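You operate a simulated robot arm through the tools that you are given. There is no shell and no other tool. Be economical: measure what you need, move in short steps, check, and stop when the job is done.

The job below is to be done with a simulated robot arm. You get a single attempt, and the scene is never put back.

## Task
Take the black cap from the top of the grey workbench and leave it on top of the green jar there. Take the red camera and put it on the white slate. Take the small blue box labelled "Spacers" from the shelf under the grey workbench and leave it on the white card on the top of the low cabinet. Put the small grey box labelled "Sleeves" from the top of the grey workbench on the long counter and the small grey box marked "Clips" on the top of the lower wall shelf. Open the upper drawer of the low cabinet, fetch the blue-band pot and set it in the inside of the upper drawer of the low cabinet and shut the drawer again. Do these in any order.
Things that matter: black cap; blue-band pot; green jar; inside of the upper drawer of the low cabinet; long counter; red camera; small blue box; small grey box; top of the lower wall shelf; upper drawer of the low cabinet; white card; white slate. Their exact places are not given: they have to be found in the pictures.

Only the result counts: the job must be done as asked and must still hold three seconds after the hand-in. Knocking over, shifting, dropping, spilling or breaking anything else fails it. A push-on lid holds only when it is set on centred and level and pressed home; a screw cap is set on level and turned clockwise until tight.

## Robot
A 7-joint arm with a fingered hand on a trunk, on a base that drives. Base frame: it is fixed to the floor where the robot stands at the start and does not move with it; the origin is under the middle of the robot, x ahead of it, y to its left, z up. Units: m, degrees, N and s.
With the tool pointing down near the work surface it reaches from about 0.18 to 0.6 m from the robot's upright axis, wherever it stands. Its first joint turns from -166.0 to 166.0 degrees. Places, roughly: black cap (4x4x4 cm) [0.5, 0.1, 0.9]; blue-band pot (6x6x6 cm) [-0.9, -0.2, 0.9]; green jar [0.75, 0, 1]; inside of the upper drawer of the low cabinet [1.4, -0.2, 0.3]; long counter [-1.1, -0.3, 0.9]; red camera (11x7x3 cm) [0.7, -0.5, 0.9]; small blue box [0.5, -0.75, 0.25]; small grey box [0.5, -0.75, 0.75]; top of the lower wall shelf (60x21 cm) [3.84, 0.02, 1.3]; upper drawer of the low cabinet [1.4, -0.2, 0.4]; white card [1.5, -0.25, 0.5]; white slate [0.75, -1, 0.75]. Payload 4 kg.
The tool frame sits at the grasp point between the pads (the TCP): z along the fingers, y along the line on which they close. The tips reach 0.028 m beyond it. Largest opening 0.168 m; the body of the gripper starts 0.079 m behind the TCP. The gripper is a hand of 4 fingers: y runs from the thumb to the fingers, the wrist lies at [0, 0, -0.249] in the tool frame, and closing takes about 1.5 s.
Orientation is told as [roll, pitch, yaw] about the base's x, y, z axes, in that order, counted from this pose: with the fingers straight down and closing along the base's y, the tool's x points along the base's -x, its y along +y and its z along -z.

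## Interface
- The arm moves only by the tool drive_tool. Its argument "plan" is a list that holds one entry, the list of rows, each a list of 7 numbers: the gripper command, from -1 (fully open) to 1 (shut), values between in proportion, then the shift along the tool's x, y, z in units of 300 mm (1.0 is 300 mm), then the turn, a rotation vector about the tool's x, y, z in units of 45 degrees (1.0 is 45 degrees). In form: [[[jaw, tx, ty, tz, rx, ry, rz], ...]]. A call has 1 to 10 rows; each row is the pose to reach, as a shift and turn from the pose commanded when the call began, along the tool's axes at that moment. A call with a number of a shift or a turn outside -1 to 1 is refused whole. Each row takes 0.2 s and may step no farther than 0.05 m and 8.6 degrees from the row before; otherwise, or with a gripper value out of range, the whole call is refused. A pose out of reach is approached as far as the arm can. The call stops where the force on the tool passes 40 N (or 10 N more than at its start, if that is more) or the arm is blocked; 0.2 s more then pass. The fingers move at their own pace (about 0.153 m/s each) and stop on an object; they squeeze with about 29 N. The grip force told is the motor's: it shows also when the fingers shut on nothing. Time passes only in rows, and 0.2 s behind the last, so rows that repeat a pose let the fingers close. The reply holds the time, the measured pose of the TCP, the force on the tool along the base axes, the opening and the grip force, in the units named above and with some noise, with the torque about the TCP (base axes, N m) and any sound that the robot's microphone picked up.
- Cameras (640 x 400 px; columns grow to the right, rows downward): "scene" is now at [-0.052, 0.0864, 1.5538]; the picture's right is [-0.95, -0.30, -0.00], its down [-0.22, 0.71, -0.66] and it looks along [0.20, -0.63, -0.75] (base axes); focal length 214 px, centre (320, 200). "wrist" rides on the gripper at [0.06, -0.06, -0.11] in the tool frame; the picture's right is [0.71, 0.71, 0.00], its down [-0.56, 0.56, -0.61] and it looks along [-0.43, 0.43, 0.79] (tool axes); focal length 265 px, centre (320, 200).
- capture(camera): a new picture of that camera. No time passes.
- slide_trunk(by): slides the trunk up (or, below 0, down) by that many m; the arm and the scene camera ride with it, the base frame stays. It gives what a move gives, with no picture.
- steer(legs): drives the robot by 1 to 6 legs, each [ahead, turn to the left] in m and degrees, along the robot's own axes; the way and the turn of a leg run together, so that a leg with both is an arc; at most 1.5 m and 180 degrees a leg. The arm and the cameras ride along, it lands a little off, and it stops where it bumps. It gives what a move gives.
- set_grasp(shape): the hand has 4 fingers and takes this shape, open, in about a second: jaw (thumb against the fingers, like two jaws); tri (thumb and two fingers); tip (a fingertip pinch); poke (one finger out to press); point (the index stretched); flat (the hand flat); cup (the hand cupped); fist (a fist). The gripper value then closes the fingers along that shape, each until it touches; the sizes above hold for jaw. It gives what a move gives, with no picture.
- aim_head(pan, tilt): turns the head with the scene camera to pan (to the left, within 155 degrees either way) and tilt (down, from -29 to 69), counted from straight ahead of the robot. It gives what a move gives.
- probe_pixels(camera, pixels): for up to 12 pixels [column, row] of the newest picture of that camera ("zoom" is the newest enlarged one), the place [x, y, z] in the base frame of the surface seen there, good to about 0.003 m, but the place of the scene camera against the robot may be out by one fixed shift of up to 0.018 m in any direction. No time passes.
- enlarge(camera, box): a new picture of the part [left, top, right, bottom] of that camera's present view, enlarged. No time passes.
- job_done(): hands the job in; it is judged then, once.

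Work in short steps. Measure before you move; look again where a grasp or a placing could have gone wrong, and mend it. You have 138 turns and 170 pictures in all, those below and enlarged ones among them. Open the gripper and draw the arm clear of the work before you hand the job in, unless the task says otherwise; then end with one line.

The tools are called after "Call:" as a command line: name --argument value ..., lists and objects as JSON in quotes. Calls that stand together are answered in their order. drive_tool: Moves the arm, as the interface text tells. Its arguments: {"type":"object","properties":{"plan":{"type":"array","items":{"type":"array","items":{"type":"array","items":{"type":"number"}}}}},"required":["plan"]} The other tools are called the same way: slide_trunk (by) slides the trunk up or down; set_grasp (shape) gives the hand a shape; steer (legs) drives the base; aim_head (pan, tilt) turns the head that bears the scene camera; capture (camera) takes a picture; probe_pixels (camera, pixels) gives the place of the surface under pixels of a picture; enlarge (camera, box) takes an enlarged picture of a part of a camera's view; job_done () hands the job in.

At the start:

```text
time_s: 0.0
tool_pos: [0.1522, -0.3556, 1.1412]
tool_rot: [0.0, 0.0, -0.1]
contact_force: [1.1, 0.3, 0.0]
torque: [0.01, -0.01, -0.01]
width: 0.168
finger_force: 0.1
shape: jaw
trunk travel left (down, up): [-0.573, 0.017]
robot x, y, heading: [0.0011, 0.0002, 0.1]
head pan, tilt: [-72.6, 48.5]
```

scene: 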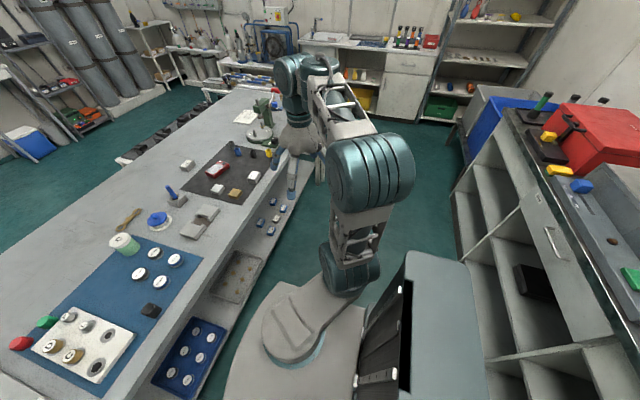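
wrist: 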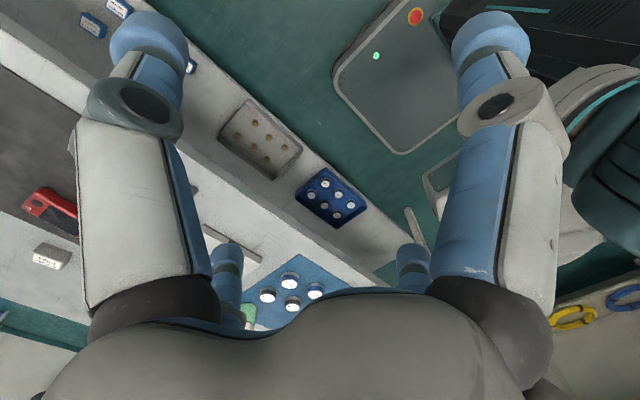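

The first picture shows the workbench on the left (caps near 150,260; camera near 217,168; shelf boxes near 270,215). I look at the bench more closely, straight ahead.

Call:
aim_head --pan 0 --tilt 45

Call:
capture --camera "scene"

Call:
aim_head --pan -50 --tilt 40

Call:
capture --camera "scene"

Call:
enlarge --camera "scene" --box '[200, 100, 420, 240]'

```text
time_s: 1.4
tool_pos: [0.1528, -0.3559, 1.1407]
tool_rot: [-0.1, 0.0, 0.0]
contact_force: [-0.6, 0.6, -1.1]
torque: [0.02, 0.0, 0.06]
width: 0.1679
finger_force: 0.1
shape: jaw
trunk travel left (down, up): [-0.573, 0.017]
robot x, y, heading: [0.0002, 0.0018, 0.1]
head pan, tilt: [0.0, 45.0]
```

```text
167 pictures are left
```

scene: 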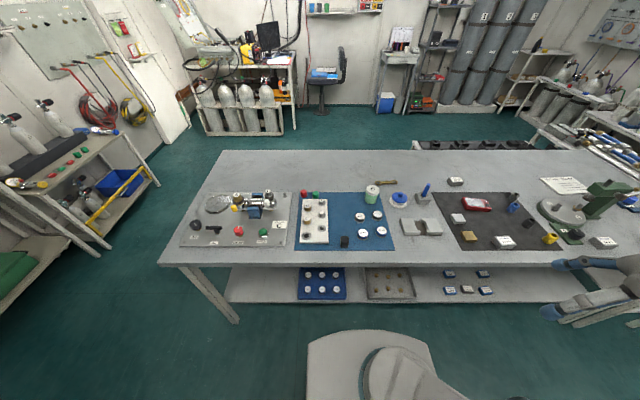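

```text
time_s: 2.6
tool_pos: [0.1532, -0.3546, 1.1403]
tool_rot: [0.0, 0.0, -0.1]
contact_force: [-0.6, -0.1, 0.5]
torque: [-0.02, -0.02, -0.02]
width: 0.1678
finger_force: 0.0
shape: jaw
trunk travel left (down, up): [-0.573, 0.017]
robot x, y, heading: [-0.0019, 0.0029, -0.1]
head pan, tilt: [-50.0, 40.0]
```

```text
166 pictures are left
```

scene: 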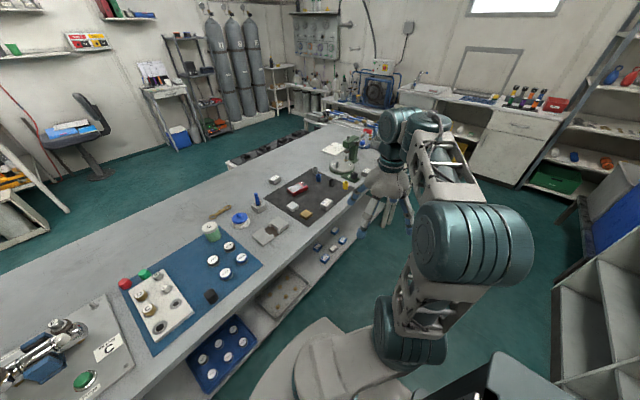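

```text
2.86 times, centred on (310, 170) of scene
```

zoom: 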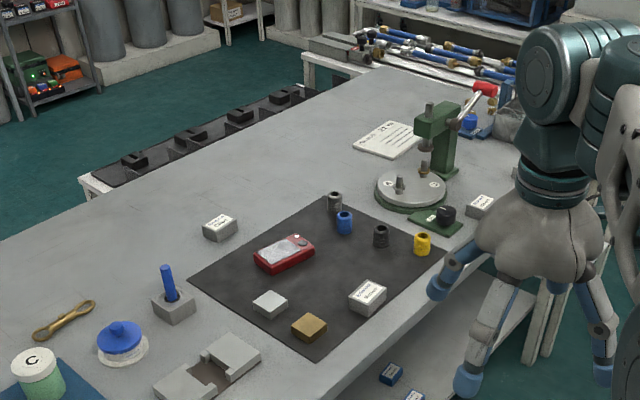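

I need detail of the bench and beyond. I aim at it straight and enlarge.

Call:
aim_head --pan -15 --tilt 40

Call:
enlarge --camera "scene" --box '[200, 130, 420, 268]'

Call:
enlarge --camera "scene" --box '[330, 80, 550, 218]'

Call:
enlarge --camera "scene" --box '[330, 190, 550, 328]'

Call:
capture --camera "scene"

```text
time_s: 3.6
tool_pos: [0.1525, -0.3549, 1.1411]
tool_rot: [-0.1, 0.0, 0.0]
contact_force: [0.4, -0.1, 0.1]
torque: [0.0, 0.0, 0.01]
width: 0.168
finger_force: 0.0
shape: jaw
trunk travel left (down, up): [-0.573, 0.017]
robot x, y, heading: [0.0049, 0.0006, -0.1]
head pan, tilt: [-15.0, 40.0]
```

```text
2.90 times, centred on (310, 199) of scene
```

zoom: 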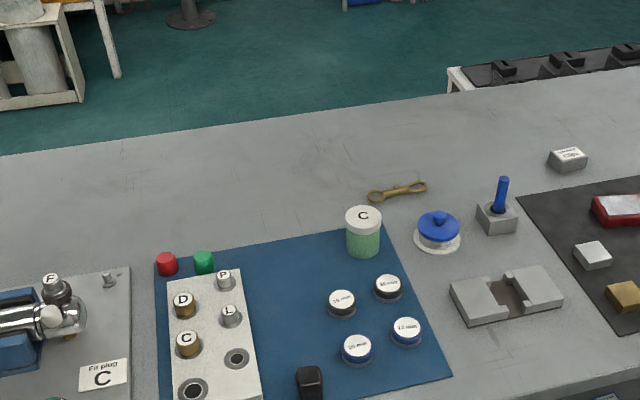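

```text
2.90 times, centred on (440, 149) of scene
```

zoom: 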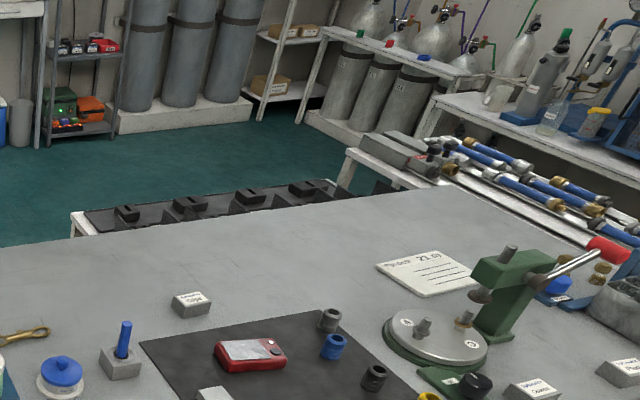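

```text
2.90 times, centred on (440, 259) of scene
```

zoom: 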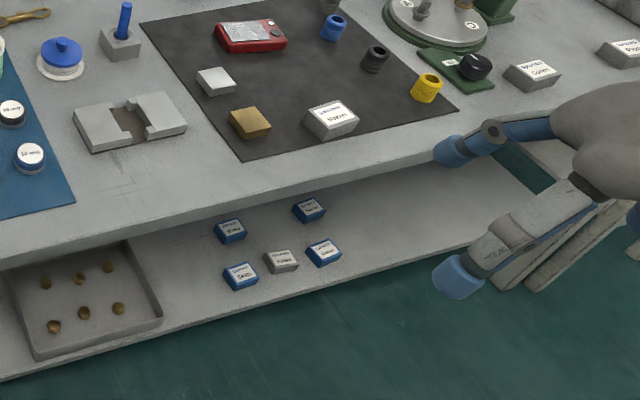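

```text
161 pictures are left
```

scene: 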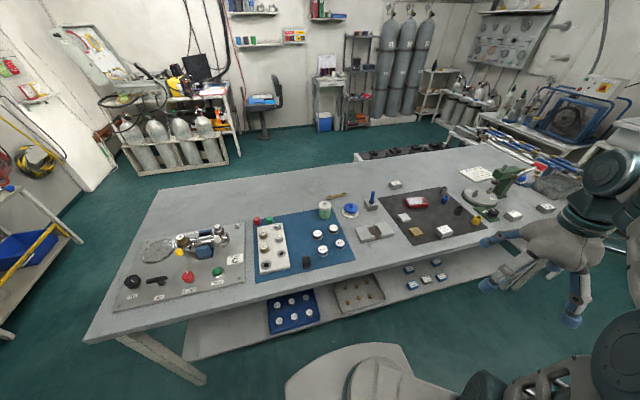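

I read the labels on the boxes and probe the key objects in the current view.

Call:
enlarge --camera "scene" --box '[380, 170, 460, 220]'

Call:
enlarge --camera "scene" --box '[400, 205, 480, 295]'

Call:
enlarge --camera "scene" --box '[490, 190, 560, 234]'

Call:
probe_pixels --camera "scene" --pixels '[[307, 262], [325, 204], [325, 214], [415, 201], [396, 183], [443, 230], [513, 214], [545, 207], [479, 173], [420, 180], [200, 200], [330, 280]]'

```text
8.00 times, centred on (420, 195) of scene
```

zoom: 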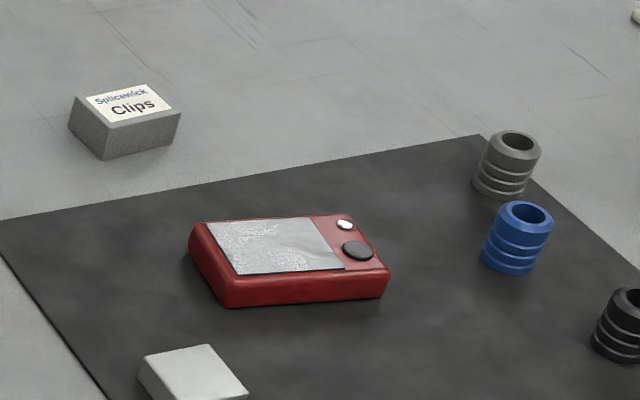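

```text
4.44 times, centred on (440, 250) of scene
```

zoom: 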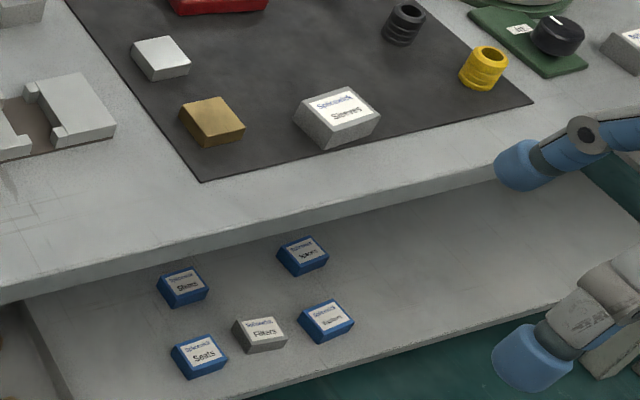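

```text
9.09 times, centred on (525, 212) of scene
```

zoom: 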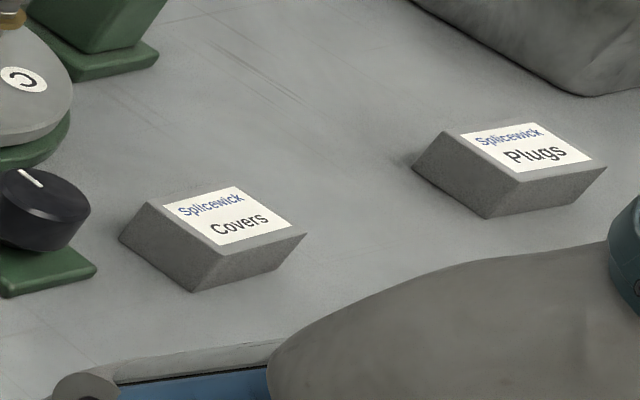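

```text
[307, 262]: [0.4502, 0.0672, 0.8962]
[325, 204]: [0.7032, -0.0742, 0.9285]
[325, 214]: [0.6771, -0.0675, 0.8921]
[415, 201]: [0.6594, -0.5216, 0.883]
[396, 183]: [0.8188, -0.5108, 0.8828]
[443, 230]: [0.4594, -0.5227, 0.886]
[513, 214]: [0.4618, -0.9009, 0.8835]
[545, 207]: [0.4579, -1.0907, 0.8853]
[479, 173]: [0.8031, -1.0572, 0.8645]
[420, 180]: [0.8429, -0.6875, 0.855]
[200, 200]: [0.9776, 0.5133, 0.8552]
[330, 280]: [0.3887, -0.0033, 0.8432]
```

Clips is at (0.82,-0.51), Sleeves at (0.46,-0.52). I check the slate, the jar and black cap, and the shelf boxes.

Call:
enlarge --camera "scene" --box '[440, 150, 540, 212]'

Call:
enlarge --camera "scene" --box '[400, 250, 460, 296]'

Call:
enlarge --camera "scene" --box '[250, 195, 360, 275]'

Call:
aim_head --pan 150 --tilt 30

Call:
capture --camera "scene"

Call:
aim_head --pan -150 --tilt 35

Call:
capture --camera "scene"

```text
6.40 times, centred on (490, 181) of scene
```

zoom: 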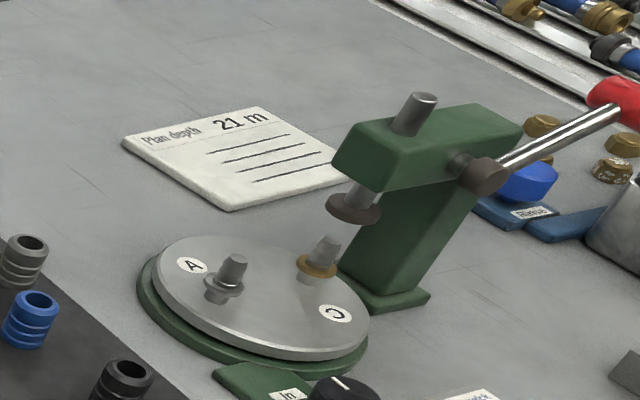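

```text
8.70 times, centred on (430, 273) of scene
```

zoom: 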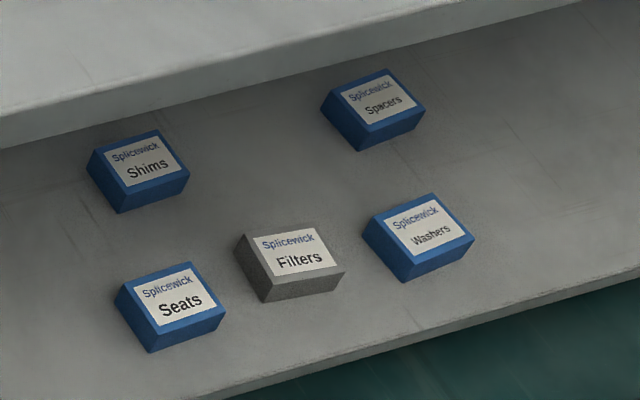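

```text
5.00 times, centred on (305, 235) of scene
```

zoom: 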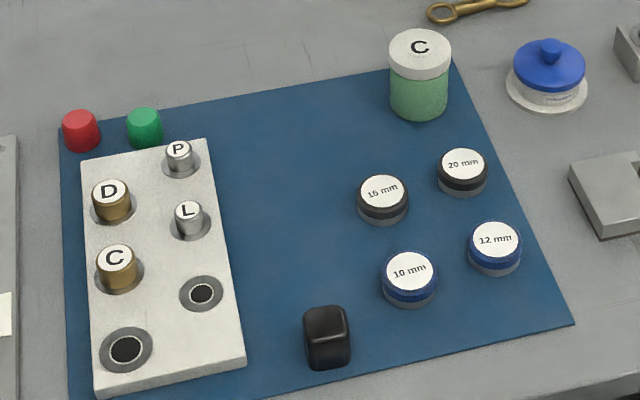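

```text
time_s: 6.2
tool_pos: [0.1522, -0.3555, 1.1419]
tool_rot: [0.0, -0.1, 0.1]
contact_force: [0.4, 0.2, -0.2]
torque: [0.02, 0.02, 0.03]
width: 0.168
finger_force: 0.0
shape: jaw
trunk travel left (down, up): [-0.573, 0.017]
robot x, y, heading: [0.002, -0.0006, -0.2]
head pan, tilt: [150.0, 30.0]
```

```text
154 pictures are left
```

scene: 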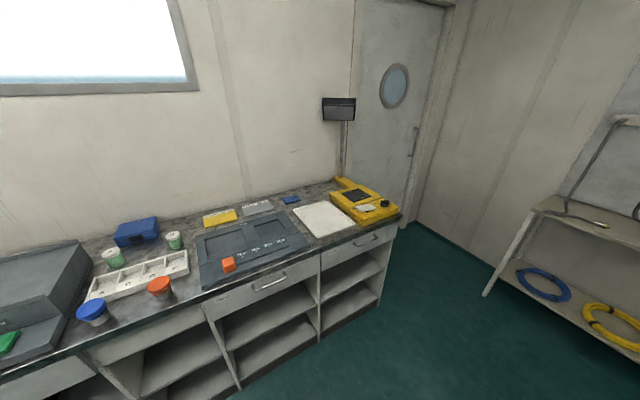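

```text
time_s: 10.2
tool_pos: [0.1531, -0.3549, 1.1411]
tool_rot: [0.0, 0.0, 0.0]
contact_force: [0.1, -0.1, -0.2]
torque: [0.01, -0.02, -0.04]
width: 0.1682
finger_force: 0.0
shape: jaw
trunk travel left (down, up): [-0.573, 0.017]
robot x, y, heading: [0.001, -0.0017, 0.2]
head pan, tilt: [-150.0, 35.0]
```

```text
153 pictures are left
```

scene: 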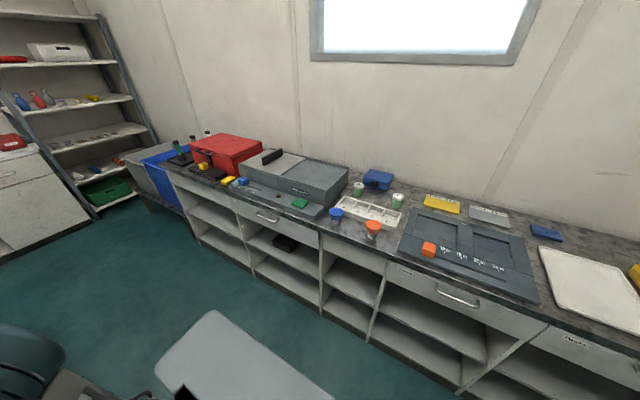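

The dive slate "Plan depth 21 m" is the white slate. Now I look for the blue-band pot on the counter.

Call:
enlarge --camera "scene" --box '[310, 160, 450, 248]'

Call:
probe_pixels --camera "scene" --pixels '[[336, 212], [373, 225], [358, 186], [397, 197], [429, 248], [580, 290], [400, 212], [330, 240], [470, 215], [460, 300], [540, 275]]'

Call:
aim_head --pan 0 --tilt 15

Call:
capture --camera "scene"

Call:
enlarge --camera "scene" --box '[200, 60, 480, 235]'

```text
4.55 times, centred on (380, 204) of scene
```

zoom: 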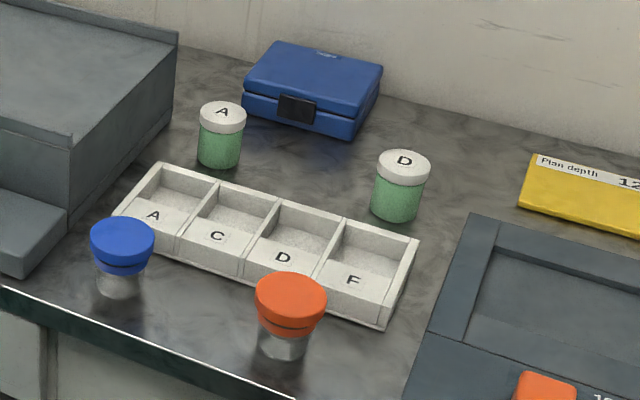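

```text
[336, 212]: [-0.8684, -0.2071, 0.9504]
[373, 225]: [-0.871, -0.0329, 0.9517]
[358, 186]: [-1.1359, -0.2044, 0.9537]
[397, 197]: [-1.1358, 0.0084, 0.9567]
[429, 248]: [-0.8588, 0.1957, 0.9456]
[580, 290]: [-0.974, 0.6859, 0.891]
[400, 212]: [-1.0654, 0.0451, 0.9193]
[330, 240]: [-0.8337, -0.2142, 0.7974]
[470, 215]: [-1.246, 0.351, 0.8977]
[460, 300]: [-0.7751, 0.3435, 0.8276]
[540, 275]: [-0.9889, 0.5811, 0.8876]
```

```text
time_s: 12.6
tool_pos: [0.1525, -0.3548, 1.1419]
tool_rot: [0.0, 0.0, 0.0]
contact_force: [-0.7, -0.4, 0.2]
torque: [0.01, -0.05, -0.04]
width: 0.1679
finger_force: 0.1
shape: jaw
trunk travel left (down, up): [-0.573, 0.017]
robot x, y, heading: [0.0017, 0.0022, 0.2]
head pan, tilt: [0.0, 15.0]
```

```text
151 pictures are left
```

scene: 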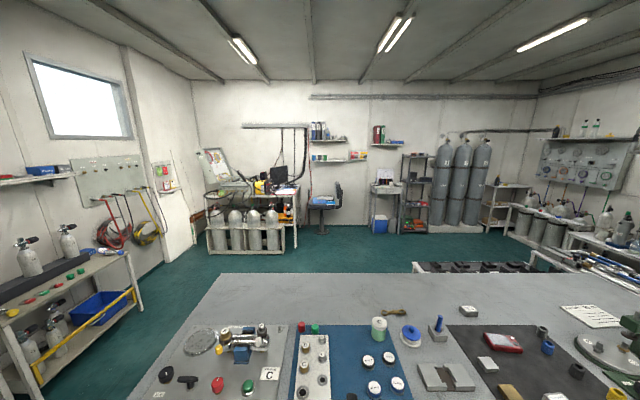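

```text
2.29 times, centred on (340, 148) of scene
```

zoom: 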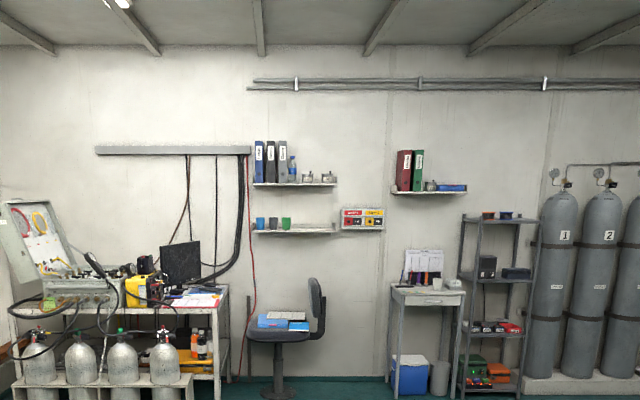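

Probe the wall shelf and the low cabinet beyond the bench.

Call:
probe_pixels --camera "zoom" --pixels '[[262, 232], [300, 232], [330, 232], [322, 228], [300, 184], [262, 223], [285, 222], [318, 292], [270, 335], [342, 225], [310, 140]]'

Call:
probe_pixels --camera "scene" --pixels '[[420, 268], [450, 266], [520, 266], [416, 263], [470, 265]]'

Call:
enlarge --camera "scene" --box '[300, 130, 350, 170]'

Call:
enlarge --camera "scene" --box '[400, 235, 560, 300]'

```text
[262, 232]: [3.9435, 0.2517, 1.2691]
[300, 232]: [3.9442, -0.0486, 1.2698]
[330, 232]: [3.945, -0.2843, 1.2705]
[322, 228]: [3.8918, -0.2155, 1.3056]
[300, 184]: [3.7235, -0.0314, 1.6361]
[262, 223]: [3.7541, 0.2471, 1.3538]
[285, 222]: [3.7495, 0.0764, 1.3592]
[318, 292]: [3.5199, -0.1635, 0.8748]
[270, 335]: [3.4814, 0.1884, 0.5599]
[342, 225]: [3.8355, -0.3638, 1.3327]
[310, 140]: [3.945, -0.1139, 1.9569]
```

```text
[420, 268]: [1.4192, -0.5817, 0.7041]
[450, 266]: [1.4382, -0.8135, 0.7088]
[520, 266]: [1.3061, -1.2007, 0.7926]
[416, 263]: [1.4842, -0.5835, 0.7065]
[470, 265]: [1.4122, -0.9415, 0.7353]
```

```text
10.00 times, centred on (325, 150) of scene
```

zoom: 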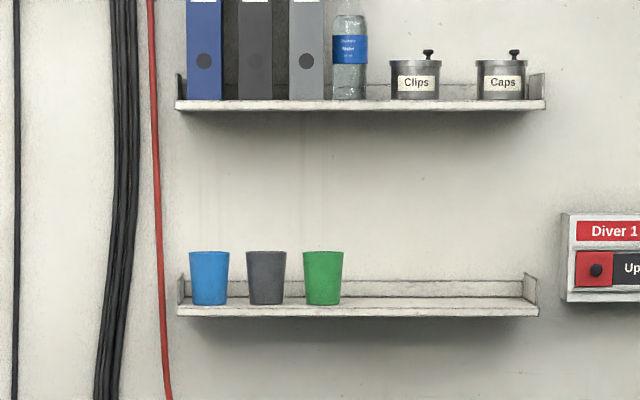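

```text
4.00 times, centred on (480, 268) of scene
```

zoom: 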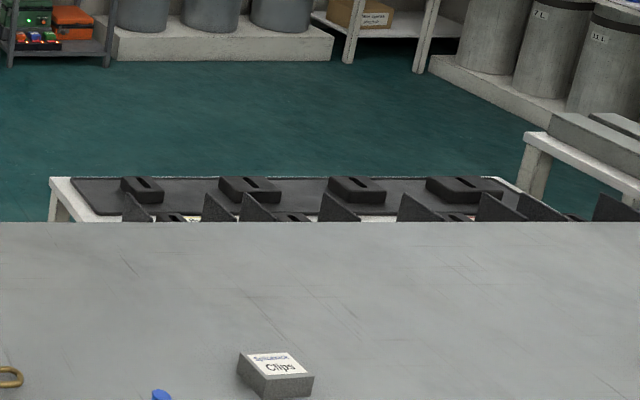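

Cap is at about (0.45,0.07,0.88). I move the hand high towards it.

Call:
drive_tool --plan '[[[-1, -0.1, 0.12, 0, 0, 0, 0], [-1, -0.2, 0.24, 0, 0, 0, 0], [-1, -0.3, 0.36, 0, 0, 0, 0], [-1, -0.4, 0.48, 0, 0, 0, 0], [-1, -0.5, 0.6, 0, 0, 0, 0], [-1, -0.6, 0.72, 0, 0, 0, 0], [-1, -0.65, 0.86, 0, 0, 0, 0], [-1, -0.7, 1.0, 0, 0, 0, 0]]]'

Call:
capture --camera "wrist"

Call:
aim_head --pan 0 --tilt 45

Call:
capture --camera "scene"

```text
time_s: 14.4
tool_pos: [0.3639, -0.0534, 1.1402]
tool_rot: [0.0, 0.1, 0.1]
contact_force: [0.7, 0.3, 0.4]
torque: [0.0, -0.02, -0.04]
width: 0.168
finger_force: 0.0
shape: jaw
trunk travel left (down, up): [-0.573, 0.017]
robot x, y, heading: [0.0027, 0.0049, 0.1]
head pan, tilt: [0.0, 15.0]
```

```text
147 pictures are left
```

wrist: 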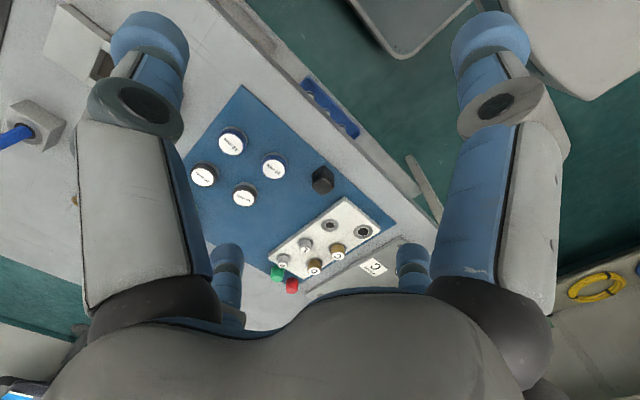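

```text
time_s: 15.3
tool_pos: [0.3637, -0.0551, 1.1398]
tool_rot: [0.0, 0.0, 0.0]
contact_force: [0.1, -0.6, 0.1]
torque: [0.01, -0.02, -0.03]
width: 0.1681
finger_force: 0.0
shape: jaw
trunk travel left (down, up): [-0.573, 0.017]
robot x, y, heading: [-0.0001, 0.0044, -0.1]
head pan, tilt: [0.0, 45.0]
```

```text
146 pictures are left
```

scene: 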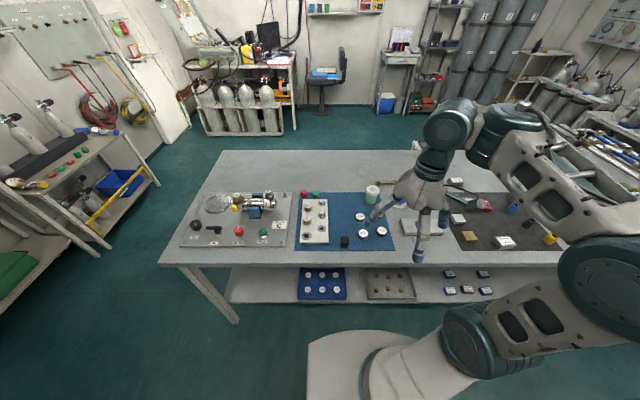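

The wrist picture shows the cap at (322,179) and the white block at (330,240). I probe both cameras on the cap to find the scene shift.

Call:
probe_pixels --camera "wrist" --pixels '[[318, 178], [328, 182], [326, 172], [314, 183], [322, 190], [339, 198], [300, 240], [273, 168]]'

Call:
enlarge --camera "wrist" --box '[240, 120, 400, 220]'

Call:
probe_pixels --camera "scene" --pixels '[[345, 238], [345, 243], [372, 187], [373, 195], [342, 239], [348, 239]]'

```text
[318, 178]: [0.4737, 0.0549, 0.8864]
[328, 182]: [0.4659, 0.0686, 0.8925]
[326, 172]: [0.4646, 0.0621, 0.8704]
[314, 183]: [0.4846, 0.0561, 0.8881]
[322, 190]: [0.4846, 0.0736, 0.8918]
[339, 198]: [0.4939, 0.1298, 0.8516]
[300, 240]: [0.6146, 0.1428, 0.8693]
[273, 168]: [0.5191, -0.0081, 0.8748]
```

```text
4.00 times, centred on (320, 170) of wrist
```

zoom: 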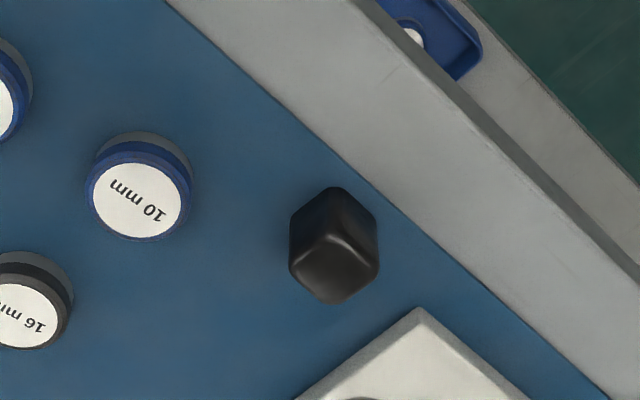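

```text
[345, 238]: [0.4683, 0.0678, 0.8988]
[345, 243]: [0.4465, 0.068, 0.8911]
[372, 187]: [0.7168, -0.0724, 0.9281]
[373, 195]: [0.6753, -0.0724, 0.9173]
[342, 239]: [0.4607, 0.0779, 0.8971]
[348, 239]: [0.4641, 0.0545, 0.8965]
```

I probe the cap's top-face corners in the enlarged wrist picture.

Call:
probe_pixels --camera "zoom" --pixels '[[335, 265], [335, 240], [335, 296], [296, 262], [372, 262], [335, 200], [300, 215], [370, 215], [420, 315], [190, 190]]'

```text
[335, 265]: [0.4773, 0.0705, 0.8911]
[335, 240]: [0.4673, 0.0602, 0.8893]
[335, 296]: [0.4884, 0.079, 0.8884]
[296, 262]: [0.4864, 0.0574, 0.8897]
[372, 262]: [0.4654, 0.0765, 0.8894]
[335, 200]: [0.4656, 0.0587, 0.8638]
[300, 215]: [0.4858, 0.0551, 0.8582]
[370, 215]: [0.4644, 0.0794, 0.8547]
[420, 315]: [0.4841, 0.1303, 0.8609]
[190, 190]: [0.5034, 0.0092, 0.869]
```

The picture shows four fingers around; I close the hand in the air to see how jaw really shuts.

Call:
drive_tool --plan '[[[0.4, 0, 0, 0, 0, 0, 0], [0.4, 0, 0, 0, 0, 0, 0], [0.4, 0, 0, 0, 0, 0, 0]]]'

Call:
capture --camera "wrist"

Call:
enlarge --camera "scene" --box '[340, 130, 500, 280]'

```text
time_s: 16.1
tool_pos: [0.3648, -0.0546, 1.1404]
tool_rot: [0.0, 0.1, -0.1]
contact_force: [-0.7, 0.1, -0.1]
torque: [0.0, 0.0, -0.01]
width: 0.0508
finger_force: 0.1
shape: jaw
trunk travel left (down, up): [-0.573, 0.017]
robot x, y, heading: [0.0012, 0.0033, -0.1]
head pan, tilt: [0.0, 45.0]
```

```text
144 pictures are left
```

wrist: 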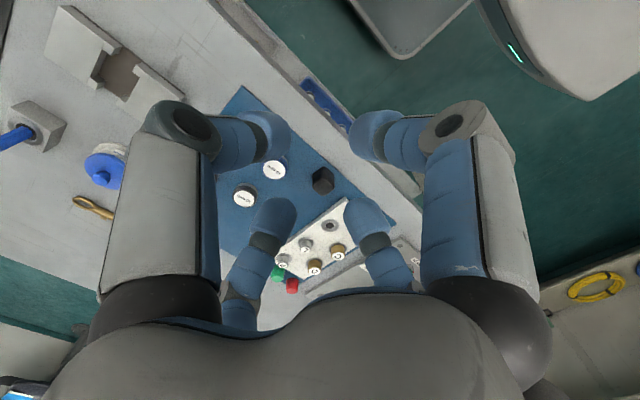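

```text
2.67 times, centred on (420, 205) of scene
```

zoom: 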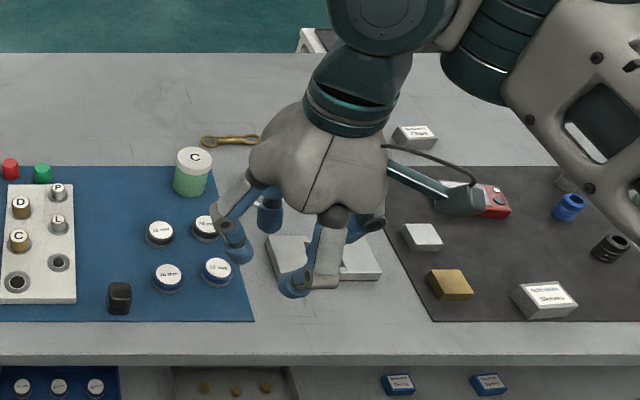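

Jaw is a four-finger cross, closing on all sides. I go above the cap at half-open, then check before descending.

Call:
drive_tool --plan '[[[0.35, -0.09, 0.1, 0, 0, 0, 0], [0.35, -0.19, 0.2, 0, 0, 0, 0], [0.35, -0.28, 0.3, 0.05, 0, 0, 0], [0.35, -0.374, 0.409, 0.1, 0, 0, 0], [0.35, -0.374, 0.409, 0.25, 0, 0, 0], [0.35, -0.374, 0.409, 0.4, 0, 0, 0], [0.35, -0.374, 0.409, 0.53, 0, 0, 0], [0.35, -0.374, 0.409, 0.6, 0, 0, 0]]]'

Call:
capture --camera "wrist"

Call:
enlarge --camera "scene" --box '[280, 150, 440, 270]'

```text
time_s: 17.9
tool_pos: [0.4749, 0.0673, 0.9603]
tool_rot: [0.1, -0.1, 0.0]
contact_force: [0.3, -0.1, 0.9]
torque: [-0.02, -0.03, -0.03]
width: 0.0545
finger_force: 0.2
shape: jaw
trunk travel left (down, up): [-0.573, 0.017]
robot x, y, heading: [-0.0007, 0.0025, 0.1]
head pan, tilt: [0.0, 45.0]
```

```text
142 pictures are left
```

wrist: 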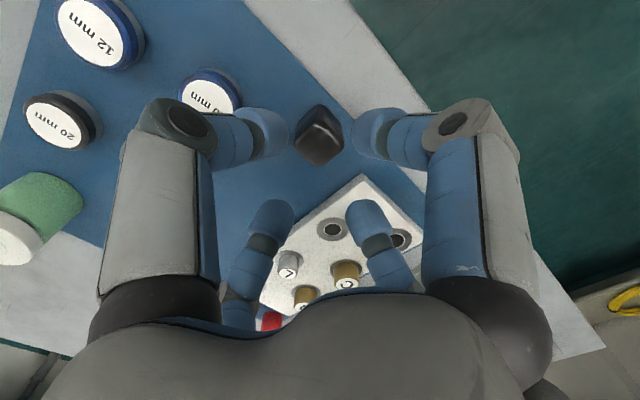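

```text
3.33 times, centred on (360, 210) of scene
```

zoom: 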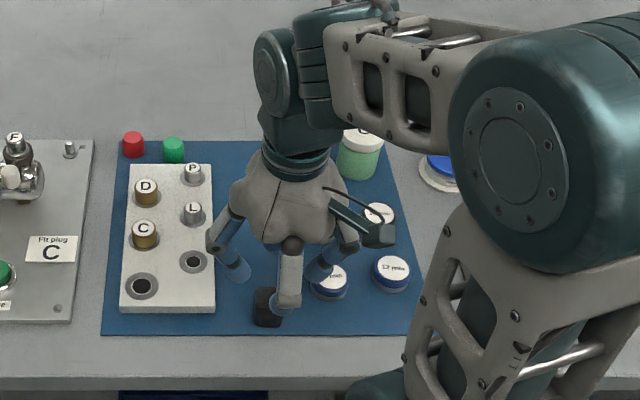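

The cap is centred between fingertips at (320,140). I descend and close.

Call:
drive_tool --plan '[[[0.35, -0.006, 0.003, 0.1, 0, 0, 0], [0.35, -0.006, 0.003, 0.18, 0, 0, 0], [0.35, -0.006, 0.003, 0.24, 0, 0, 0], [1, -0.006, 0.003, 0.24, 0, 0, 0], [1, -0.006, 0.003, 0.24, 0, 0, 0], [1, -0.006, 0.003, 0.24, 0, 0, 0], [1, -0.006, 0.003, 0.24, 0, 0, 0], [1, -0.006, 0.003, 0.24, 0, 0, 0]]]'

Call:
capture --camera "wrist"

```text
time_s: 19.7
tool_pos: [0.4774, 0.069, 0.8885]
tool_rot: [0.0, 0.0, 0.0]
contact_force: [-0.4, 0.7, 0.4]
torque: [0.01, -0.01, 0.01]
width: 0.0264
finger_force: 29.2
shape: jaw
trunk travel left (down, up): [-0.573, 0.017]
robot x, y, heading: [0.0022, -0.0006, -0.1]
head pan, tilt: [0.0, 45.0]
```

```text
140 pictures are left
```

wrist: 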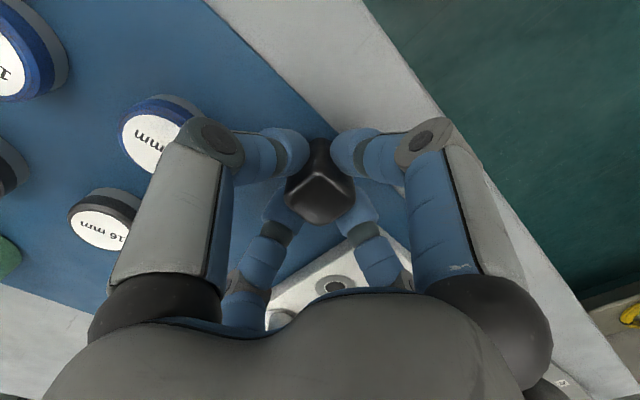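

Gripped (width 0.026). I lift and move toward the jar.

Call:
drive_tool --plan '[[[1, 0, 0, -0.15, 0, 0, 0], [1, 0, 0, -0.3, 0, 0, 0], [1, 0, 0, -0.45, 0, 0, 0], [1, -0.12, -0.1, -0.45, 0, 0, 0], [1, -0.24, -0.2, -0.45, 0, 0, 0], [1, -0.36, -0.3, -0.45, 0, 0, 0]]]'

Call:
capture --camera "wrist"

Call:
capture --camera "scene"

```text
time_s: 21.1
tool_pos: [0.5857, -0.0216, 1.0235]
tool_rot: [-0.1, 0.0, -0.1]
contact_force: [-0.4, 0.0, 0.6]
torque: [-0.03, -0.01, -0.03]
width: 0.026
finger_force: 29.1
shape: jaw
trunk travel left (down, up): [-0.573, 0.017]
robot x, y, heading: [0.0003, -0.0054, 0.1]
head pan, tilt: [0.0, 45.0]
```

```text
139 pictures are left
```

wrist: 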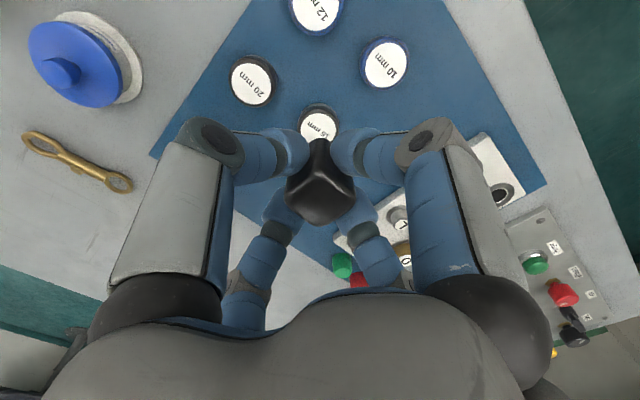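

```text
138 pictures are left
```

scene: 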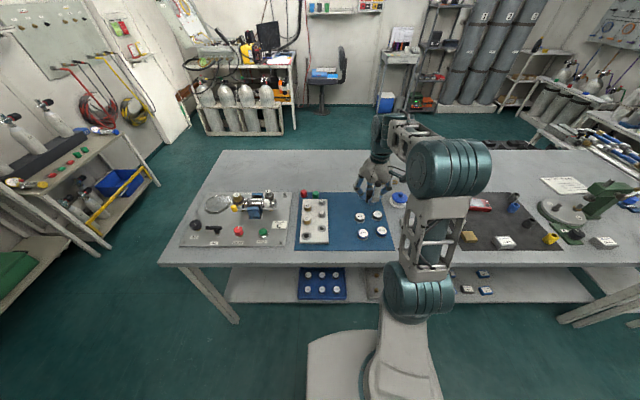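

The jar is hidden behind the palm. I move the hand beyond it (+y side) so the wrist camera can see it, keeping height.

Call:
drive_tool --plan '[[[1, -0.1, 0.1, 0, 0, 0, 0], [1, -0.2, 0.2, 0, 0, 0, 0], [1, -0.3, 0.25, 0, 0, 0, 0], [1, -0.4, 0.25, 0, 0, 0, 0]]]'

Call:
capture --camera "wrist"

```text
time_s: 22.1
tool_pos: [0.7059, 0.0528, 1.0239]
tool_rot: [0.0, 0.1, 0.1]
contact_force: [0.1, 0.2, -0.3]
torque: [0.02, 0.02, -0.01]
width: 0.0262
finger_force: 28.8
shape: jaw
trunk travel left (down, up): [-0.573, 0.017]
robot x, y, heading: [0.0012, -0.0025, -0.0]
head pan, tilt: [0.0, 45.0]
```

```text
137 pictures are left
```

wrist: 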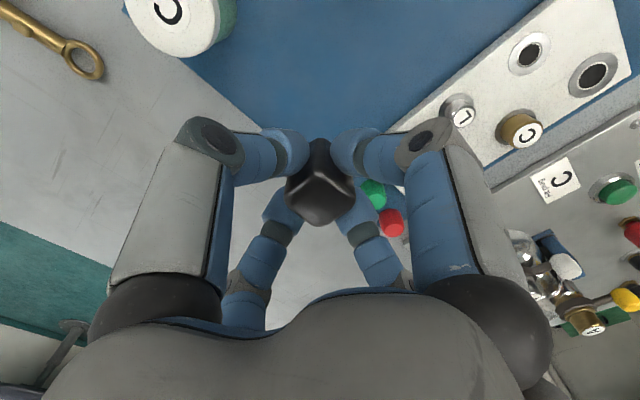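

Reach is fine. The jar lid shows at (172,15), cut at the top; I probe its rim.

Call:
probe_pixels --camera "wrist" --pixels '[[170, 12], [168, 52], [130, 12], [212, 12], [150, 48], [195, 45], [205, 30], [140, 36]]'

```text
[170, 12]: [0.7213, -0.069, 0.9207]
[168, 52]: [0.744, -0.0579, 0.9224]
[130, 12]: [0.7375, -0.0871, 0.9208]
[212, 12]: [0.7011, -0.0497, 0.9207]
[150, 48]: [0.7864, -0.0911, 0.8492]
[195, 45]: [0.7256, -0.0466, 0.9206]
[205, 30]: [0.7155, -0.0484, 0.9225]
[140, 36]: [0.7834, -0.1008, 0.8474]
```

The lid is cut off; I shift 6 cm back so the whole lid is in view.

Call:
drive_tool --plan '[[[1, -0.05, 0.1, -0.1, 0, 0, 0], [1, -0.05, 0.1, -0.25, 0, 0, 0], [1, -0.05, 0.1, -0.35, 0, 0, 0]]]'

Call:
capture --camera "wrist"

```text
time_s: 22.9
tool_pos: [0.7066, 0.0834, 1.1038]
tool_rot: [0.0, 0.0, 0.0]
contact_force: [0.3, 0.3, -0.5]
torque: [-0.03, 0.01, 0.0]
width: 0.0262
finger_force: 29.1
shape: jaw
out of reach, approached as far as the arm can: row 2, 3
trunk travel left (down, up): [-0.573, 0.017]
robot x, y, heading: [-0.0005, 0.0001, -0.2]
head pan, tilt: [0.0, 45.0]
```

```text
136 pictures are left
```

wrist: 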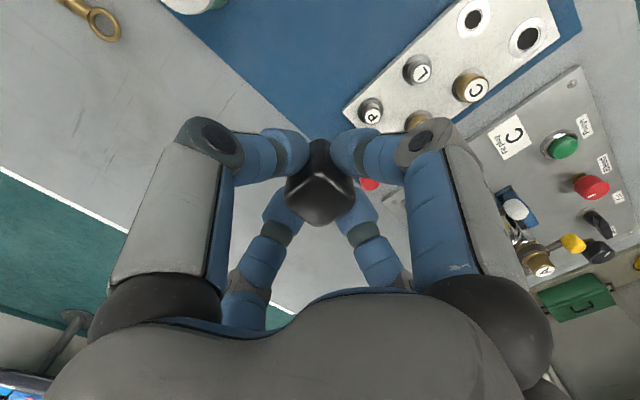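

The jar left the view; I go back nearer to it, higher.

Call:
drive_tool --plan '[[[1, 0, -0.15, 0.05, 0, 0, 0], [1, 0, -0.28, 0.15, 0, 0, 0]]]'

Call:
capture --camera "wrist"

Call:
probe_pixels --camera "wrist" --pixels '[[180, 30], [180, 60], [180, 90]]'

```text
time_s: 23.5
tool_pos: [0.7056, -0.0033, 1.0591]
tool_rot: [-0.1, -0.1, 0.1]
contact_force: [1.2, 0.2, -0.6]
torque: [0.02, -0.05, 0.03]
width: 0.0264
finger_force: 29.0
shape: jaw
trunk travel left (down, up): [-0.573, 0.017]
robot x, y, heading: [-0.0011, -0.0017, -0.2]
head pan, tilt: [0.0, 45.0]
```

```text
135 pictures are left
```

wrist: 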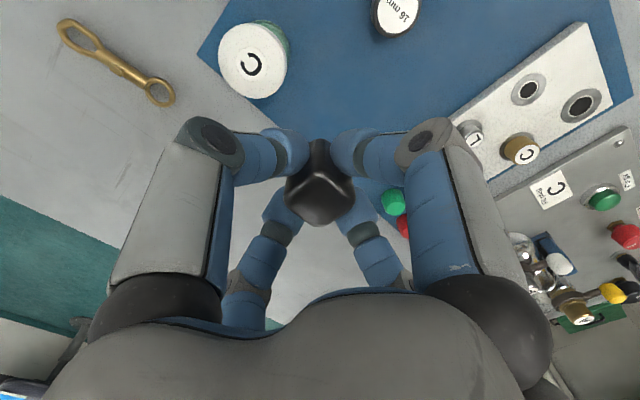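

```text
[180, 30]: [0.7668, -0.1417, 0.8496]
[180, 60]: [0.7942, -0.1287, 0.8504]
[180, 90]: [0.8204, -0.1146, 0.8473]
```

The lid is now whole, centred about (252,61). I probe its rim points.

Call:
probe_pixels --camera "wrist" --pixels '[[252, 61], [222, 60], [283, 63], [252, 25], [252, 95], [232, 85], [275, 84], [229, 37], [275, 40]]'

```text
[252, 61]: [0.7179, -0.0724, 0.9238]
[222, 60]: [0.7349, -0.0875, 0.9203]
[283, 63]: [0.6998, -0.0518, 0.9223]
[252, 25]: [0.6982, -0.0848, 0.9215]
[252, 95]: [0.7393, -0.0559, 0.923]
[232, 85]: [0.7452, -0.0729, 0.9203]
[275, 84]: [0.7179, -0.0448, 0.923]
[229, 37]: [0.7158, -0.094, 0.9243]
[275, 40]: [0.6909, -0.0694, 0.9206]
```

Jar centre (0.718,-0.070), top 0.922. I place the cap: hover, lower to TCP 0.960.

Call:
drive_tool --plan '[[[1, -0.02, -0.12, 0, 0, 0, 0], [1, -0.041, -0.223, 0.05, 0, 0, 0], [1, -0.041, -0.223, 0.17, 0, 0, 0], [1, -0.041, -0.223, 0.26, 0, 0, 0], [1, -0.041, -0.223, 0.31, 0, 0, 0], [1, -0.041, -0.223, 0.33, 0, 0, 0]]]'

Call:
capture --camera "wrist"

Call:
enlarge --camera "scene" --box '[320, 140, 440, 215]'

```text
time_s: 24.9
tool_pos: [0.7182, -0.069, 0.9586]
tool_rot: [0.1, 0.0, -0.1]
contact_force: [-0.8, 0.8, -0.7]
torque: [0.01, 0.01, 0.01]
width: 0.0263
finger_force: 28.7
shape: jaw
trunk travel left (down, up): [-0.573, 0.017]
robot x, y, heading: [0.0004, 0.0002, 0.2]
head pan, tilt: [0.0, 45.0]
```

```text
134 pictures are left
```

wrist: 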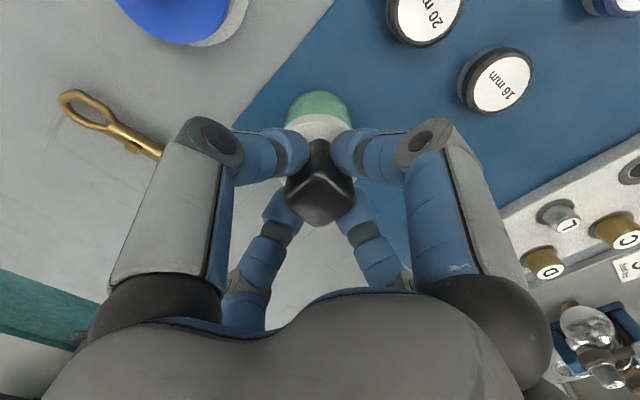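

```text
5.33 times, centred on (380, 178) of scene
```

zoom: 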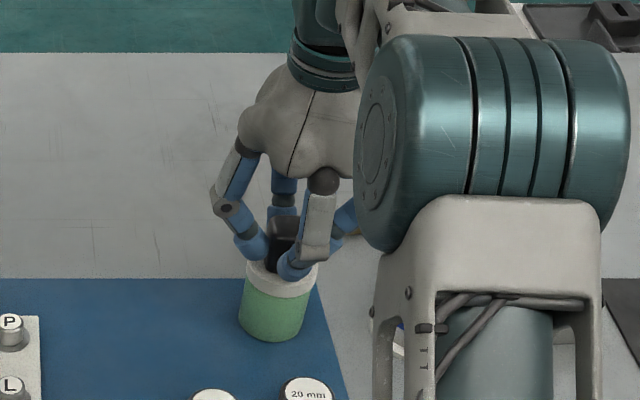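

No contact felt yet; I lower in 1 mm steps and then see the force.

Call:
drive_tool --plan '[[[1, 0, 0, 0.004, 0, 0, 0], [1, 0, 0, 0.008, 0, 0, 0], [1, 0, 0, 0.008, 0, 0, 0]]]'

```text
time_s: 25.7
tool_pos: [0.7186, -0.0689, 0.9574]
tool_rot: [0.1, -0.2, 0.0]
contact_force: [0.3, -0.5, 3.3]
torque: [-0.01, -0.04, -0.04]
width: 0.0262
finger_force: 28.6
shape: jaw
trunk travel left (down, up): [-0.573, 0.017]
robot x, y, heading: [0.0016, -0.001, -0.0]
head pan, tilt: [0.0, 45.0]
```

Light contact (3 N). I open partway and rise straight up.

Call:
drive_tool --plan '[[[0.6, 0, 0, 0, 0, 0, 0], [0.4, 0, 0, 0, 0, 0, 0], [0.3, 0, 0, 0, 0, 0, 0], [0.3, 0, 0, -0.05, 0, 0, 0], [0.3, 0, 0, -0.15, 0, 0, 0], [0.3, 0, 0, -0.28, 0, 0, 0], [-0.2, 0, 0.12, -0.35, 0, 0, 0]]]'

Call:
capture --camera "wrist"

Call:
enlarge --camera "scene" --box '[320, 140, 440, 215]'

```text
time_s: 27.3
tool_pos: [0.7189, -0.0325, 1.0634]
tool_rot: [-0.1, 0.1, 0.1]
contact_force: [-0.4, -0.9, -0.3]
torque: [0.01, 0.0, 0.06]
width: 0.1
finger_force: 0.0
shape: jaw
trunk travel left (down, up): [-0.573, 0.017]
robot x, y, heading: [0.0004, -0.0004, 0.1]
head pan, tilt: [0.0, 45.0]
```

```text
132 pictures are left
```

wrist: 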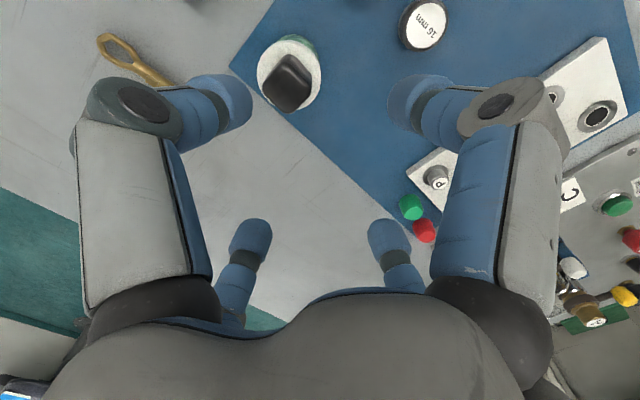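

```text
5.33 times, centred on (380, 178) of scene
```

zoom: 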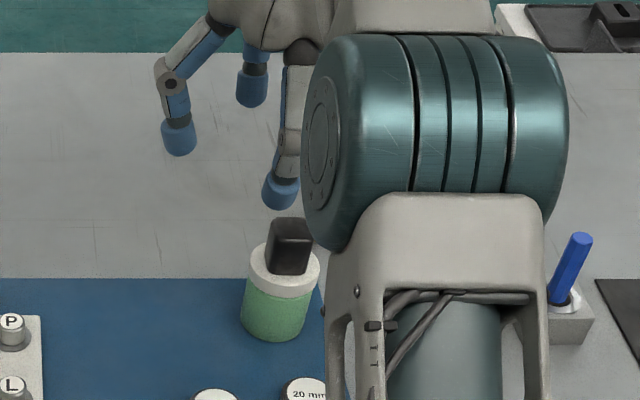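

Cap rests centred on the jar. I retract the arm and look at the base/bench clearance.

Call:
drive_tool --plan '[[[-1, 0.16, 0, -0.05, 0, 0, 0], [-1, 0.32, 0, -0.1, 0, 0, 0], [-1, 0.48, 0, -0.15, 0, 0, 0], [-1, 0.64, 0, -0.2, 0, 0, 0], [-1, 0.8, 0, -0.2, 0, 0, 0], [-1, 0.96, 0, -0.2, 0, 0, 0]]]'

Call:
drive_tool --plan '[[[-1, 0.1, -0.12, 0, 0, 0, 0], [-1, 0.2, -0.24, 0, 0, 0, 0], [-1, 0.3, -0.36, 0, 0, 0, 0], [-1, 0.4, -0.48, 0, 0, 0, 0], [-1, 0.5, -0.6, 0, 0, 0, 0], [-1, 0.6, -0.72, 0, 0, 0, 0], [-1, 0.7, -0.85, 0, 0, 0, 0], [-1, 0.8, -0.97, 0, 0, 0, 0]]]'

Call:
aim_head --pan 0 --tilt 69

Call:
capture --camera "scene"

Call:
probe_pixels --camera "scene" --pixels '[[320, 280], [300, 320], [320, 150], [320, 175], [320, 200], [450, 180], [320, 250], [200, 330]]'

```text
refused: row 1 steps farther than a row can; nothing moved
```

```text
time_s: 29.1
tool_pos: [0.4754, -0.3235, 1.0607]
tool_rot: [0.0, -0.1, 0.0]
contact_force: [0.3, 0.3, -0.7]
torque: [0.01, 0.02, 0.02]
width: 0.1679
finger_force: 0.1
shape: jaw
trunk travel left (down, up): [-0.573, 0.017]
robot x, y, heading: [-0.0004, 0.0002, 0.0]
head pan, tilt: [0.0, 45.0]
```

```text
time_s: 30.0
tool_pos: [0.4769, -0.3226, 1.0602]
tool_rot: [-0.1, 0.1, 0.0]
contact_force: [0.6, 0.3, 0.1]
torque: [-0.03, 0.01, 0.02]
width: 0.1675
finger_force: 0.1
shape: jaw
trunk travel left (down, up): [-0.573, 0.017]
robot x, y, heading: [-0.0005, 0.0025, 0.0]
head pan, tilt: [0.0, 68.8]
```

```text
130 pictures are left
```

scene: 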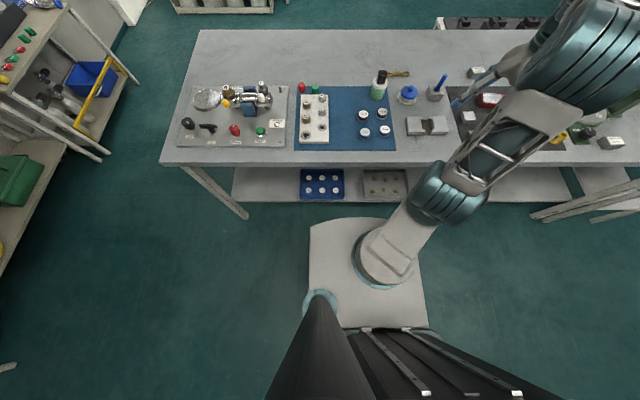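

```text
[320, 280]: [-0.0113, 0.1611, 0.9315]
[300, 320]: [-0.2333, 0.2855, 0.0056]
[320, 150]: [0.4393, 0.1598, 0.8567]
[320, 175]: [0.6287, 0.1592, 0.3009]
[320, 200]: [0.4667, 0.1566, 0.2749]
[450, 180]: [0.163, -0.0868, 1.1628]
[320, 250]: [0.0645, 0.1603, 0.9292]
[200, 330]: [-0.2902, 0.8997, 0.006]
```

I check where the bench's right leg stands on the floor, and the arm position, before driving.

Call:
aim_head --pan -60 --tilt 55

Call:
capture --camera "scene"

```text
time_s: 31.3
tool_pos: [0.4768, -0.3226, 1.0617]
tool_rot: [0.0, 0.0, 0.0]
contact_force: [-0.6, -0.2, -0.4]
torque: [0.03, 0.02, -0.01]
width: 0.1681
finger_force: 0.1
shape: jaw
trunk travel left (down, up): [-0.573, 0.017]
robot x, y, heading: [-0.0027, 0.0006, -0.1]
head pan, tilt: [-60.0, 55.0]
```

```text
129 pictures are left
```

scene: 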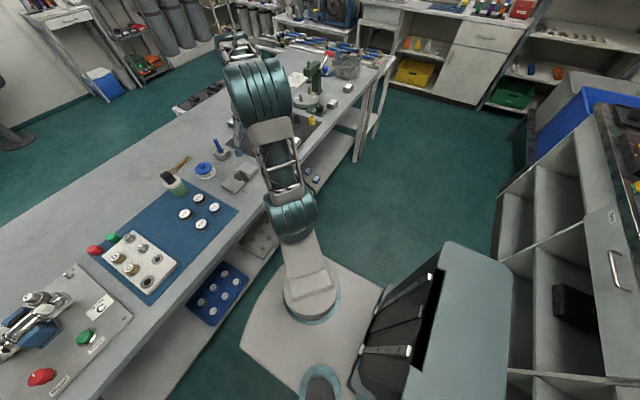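

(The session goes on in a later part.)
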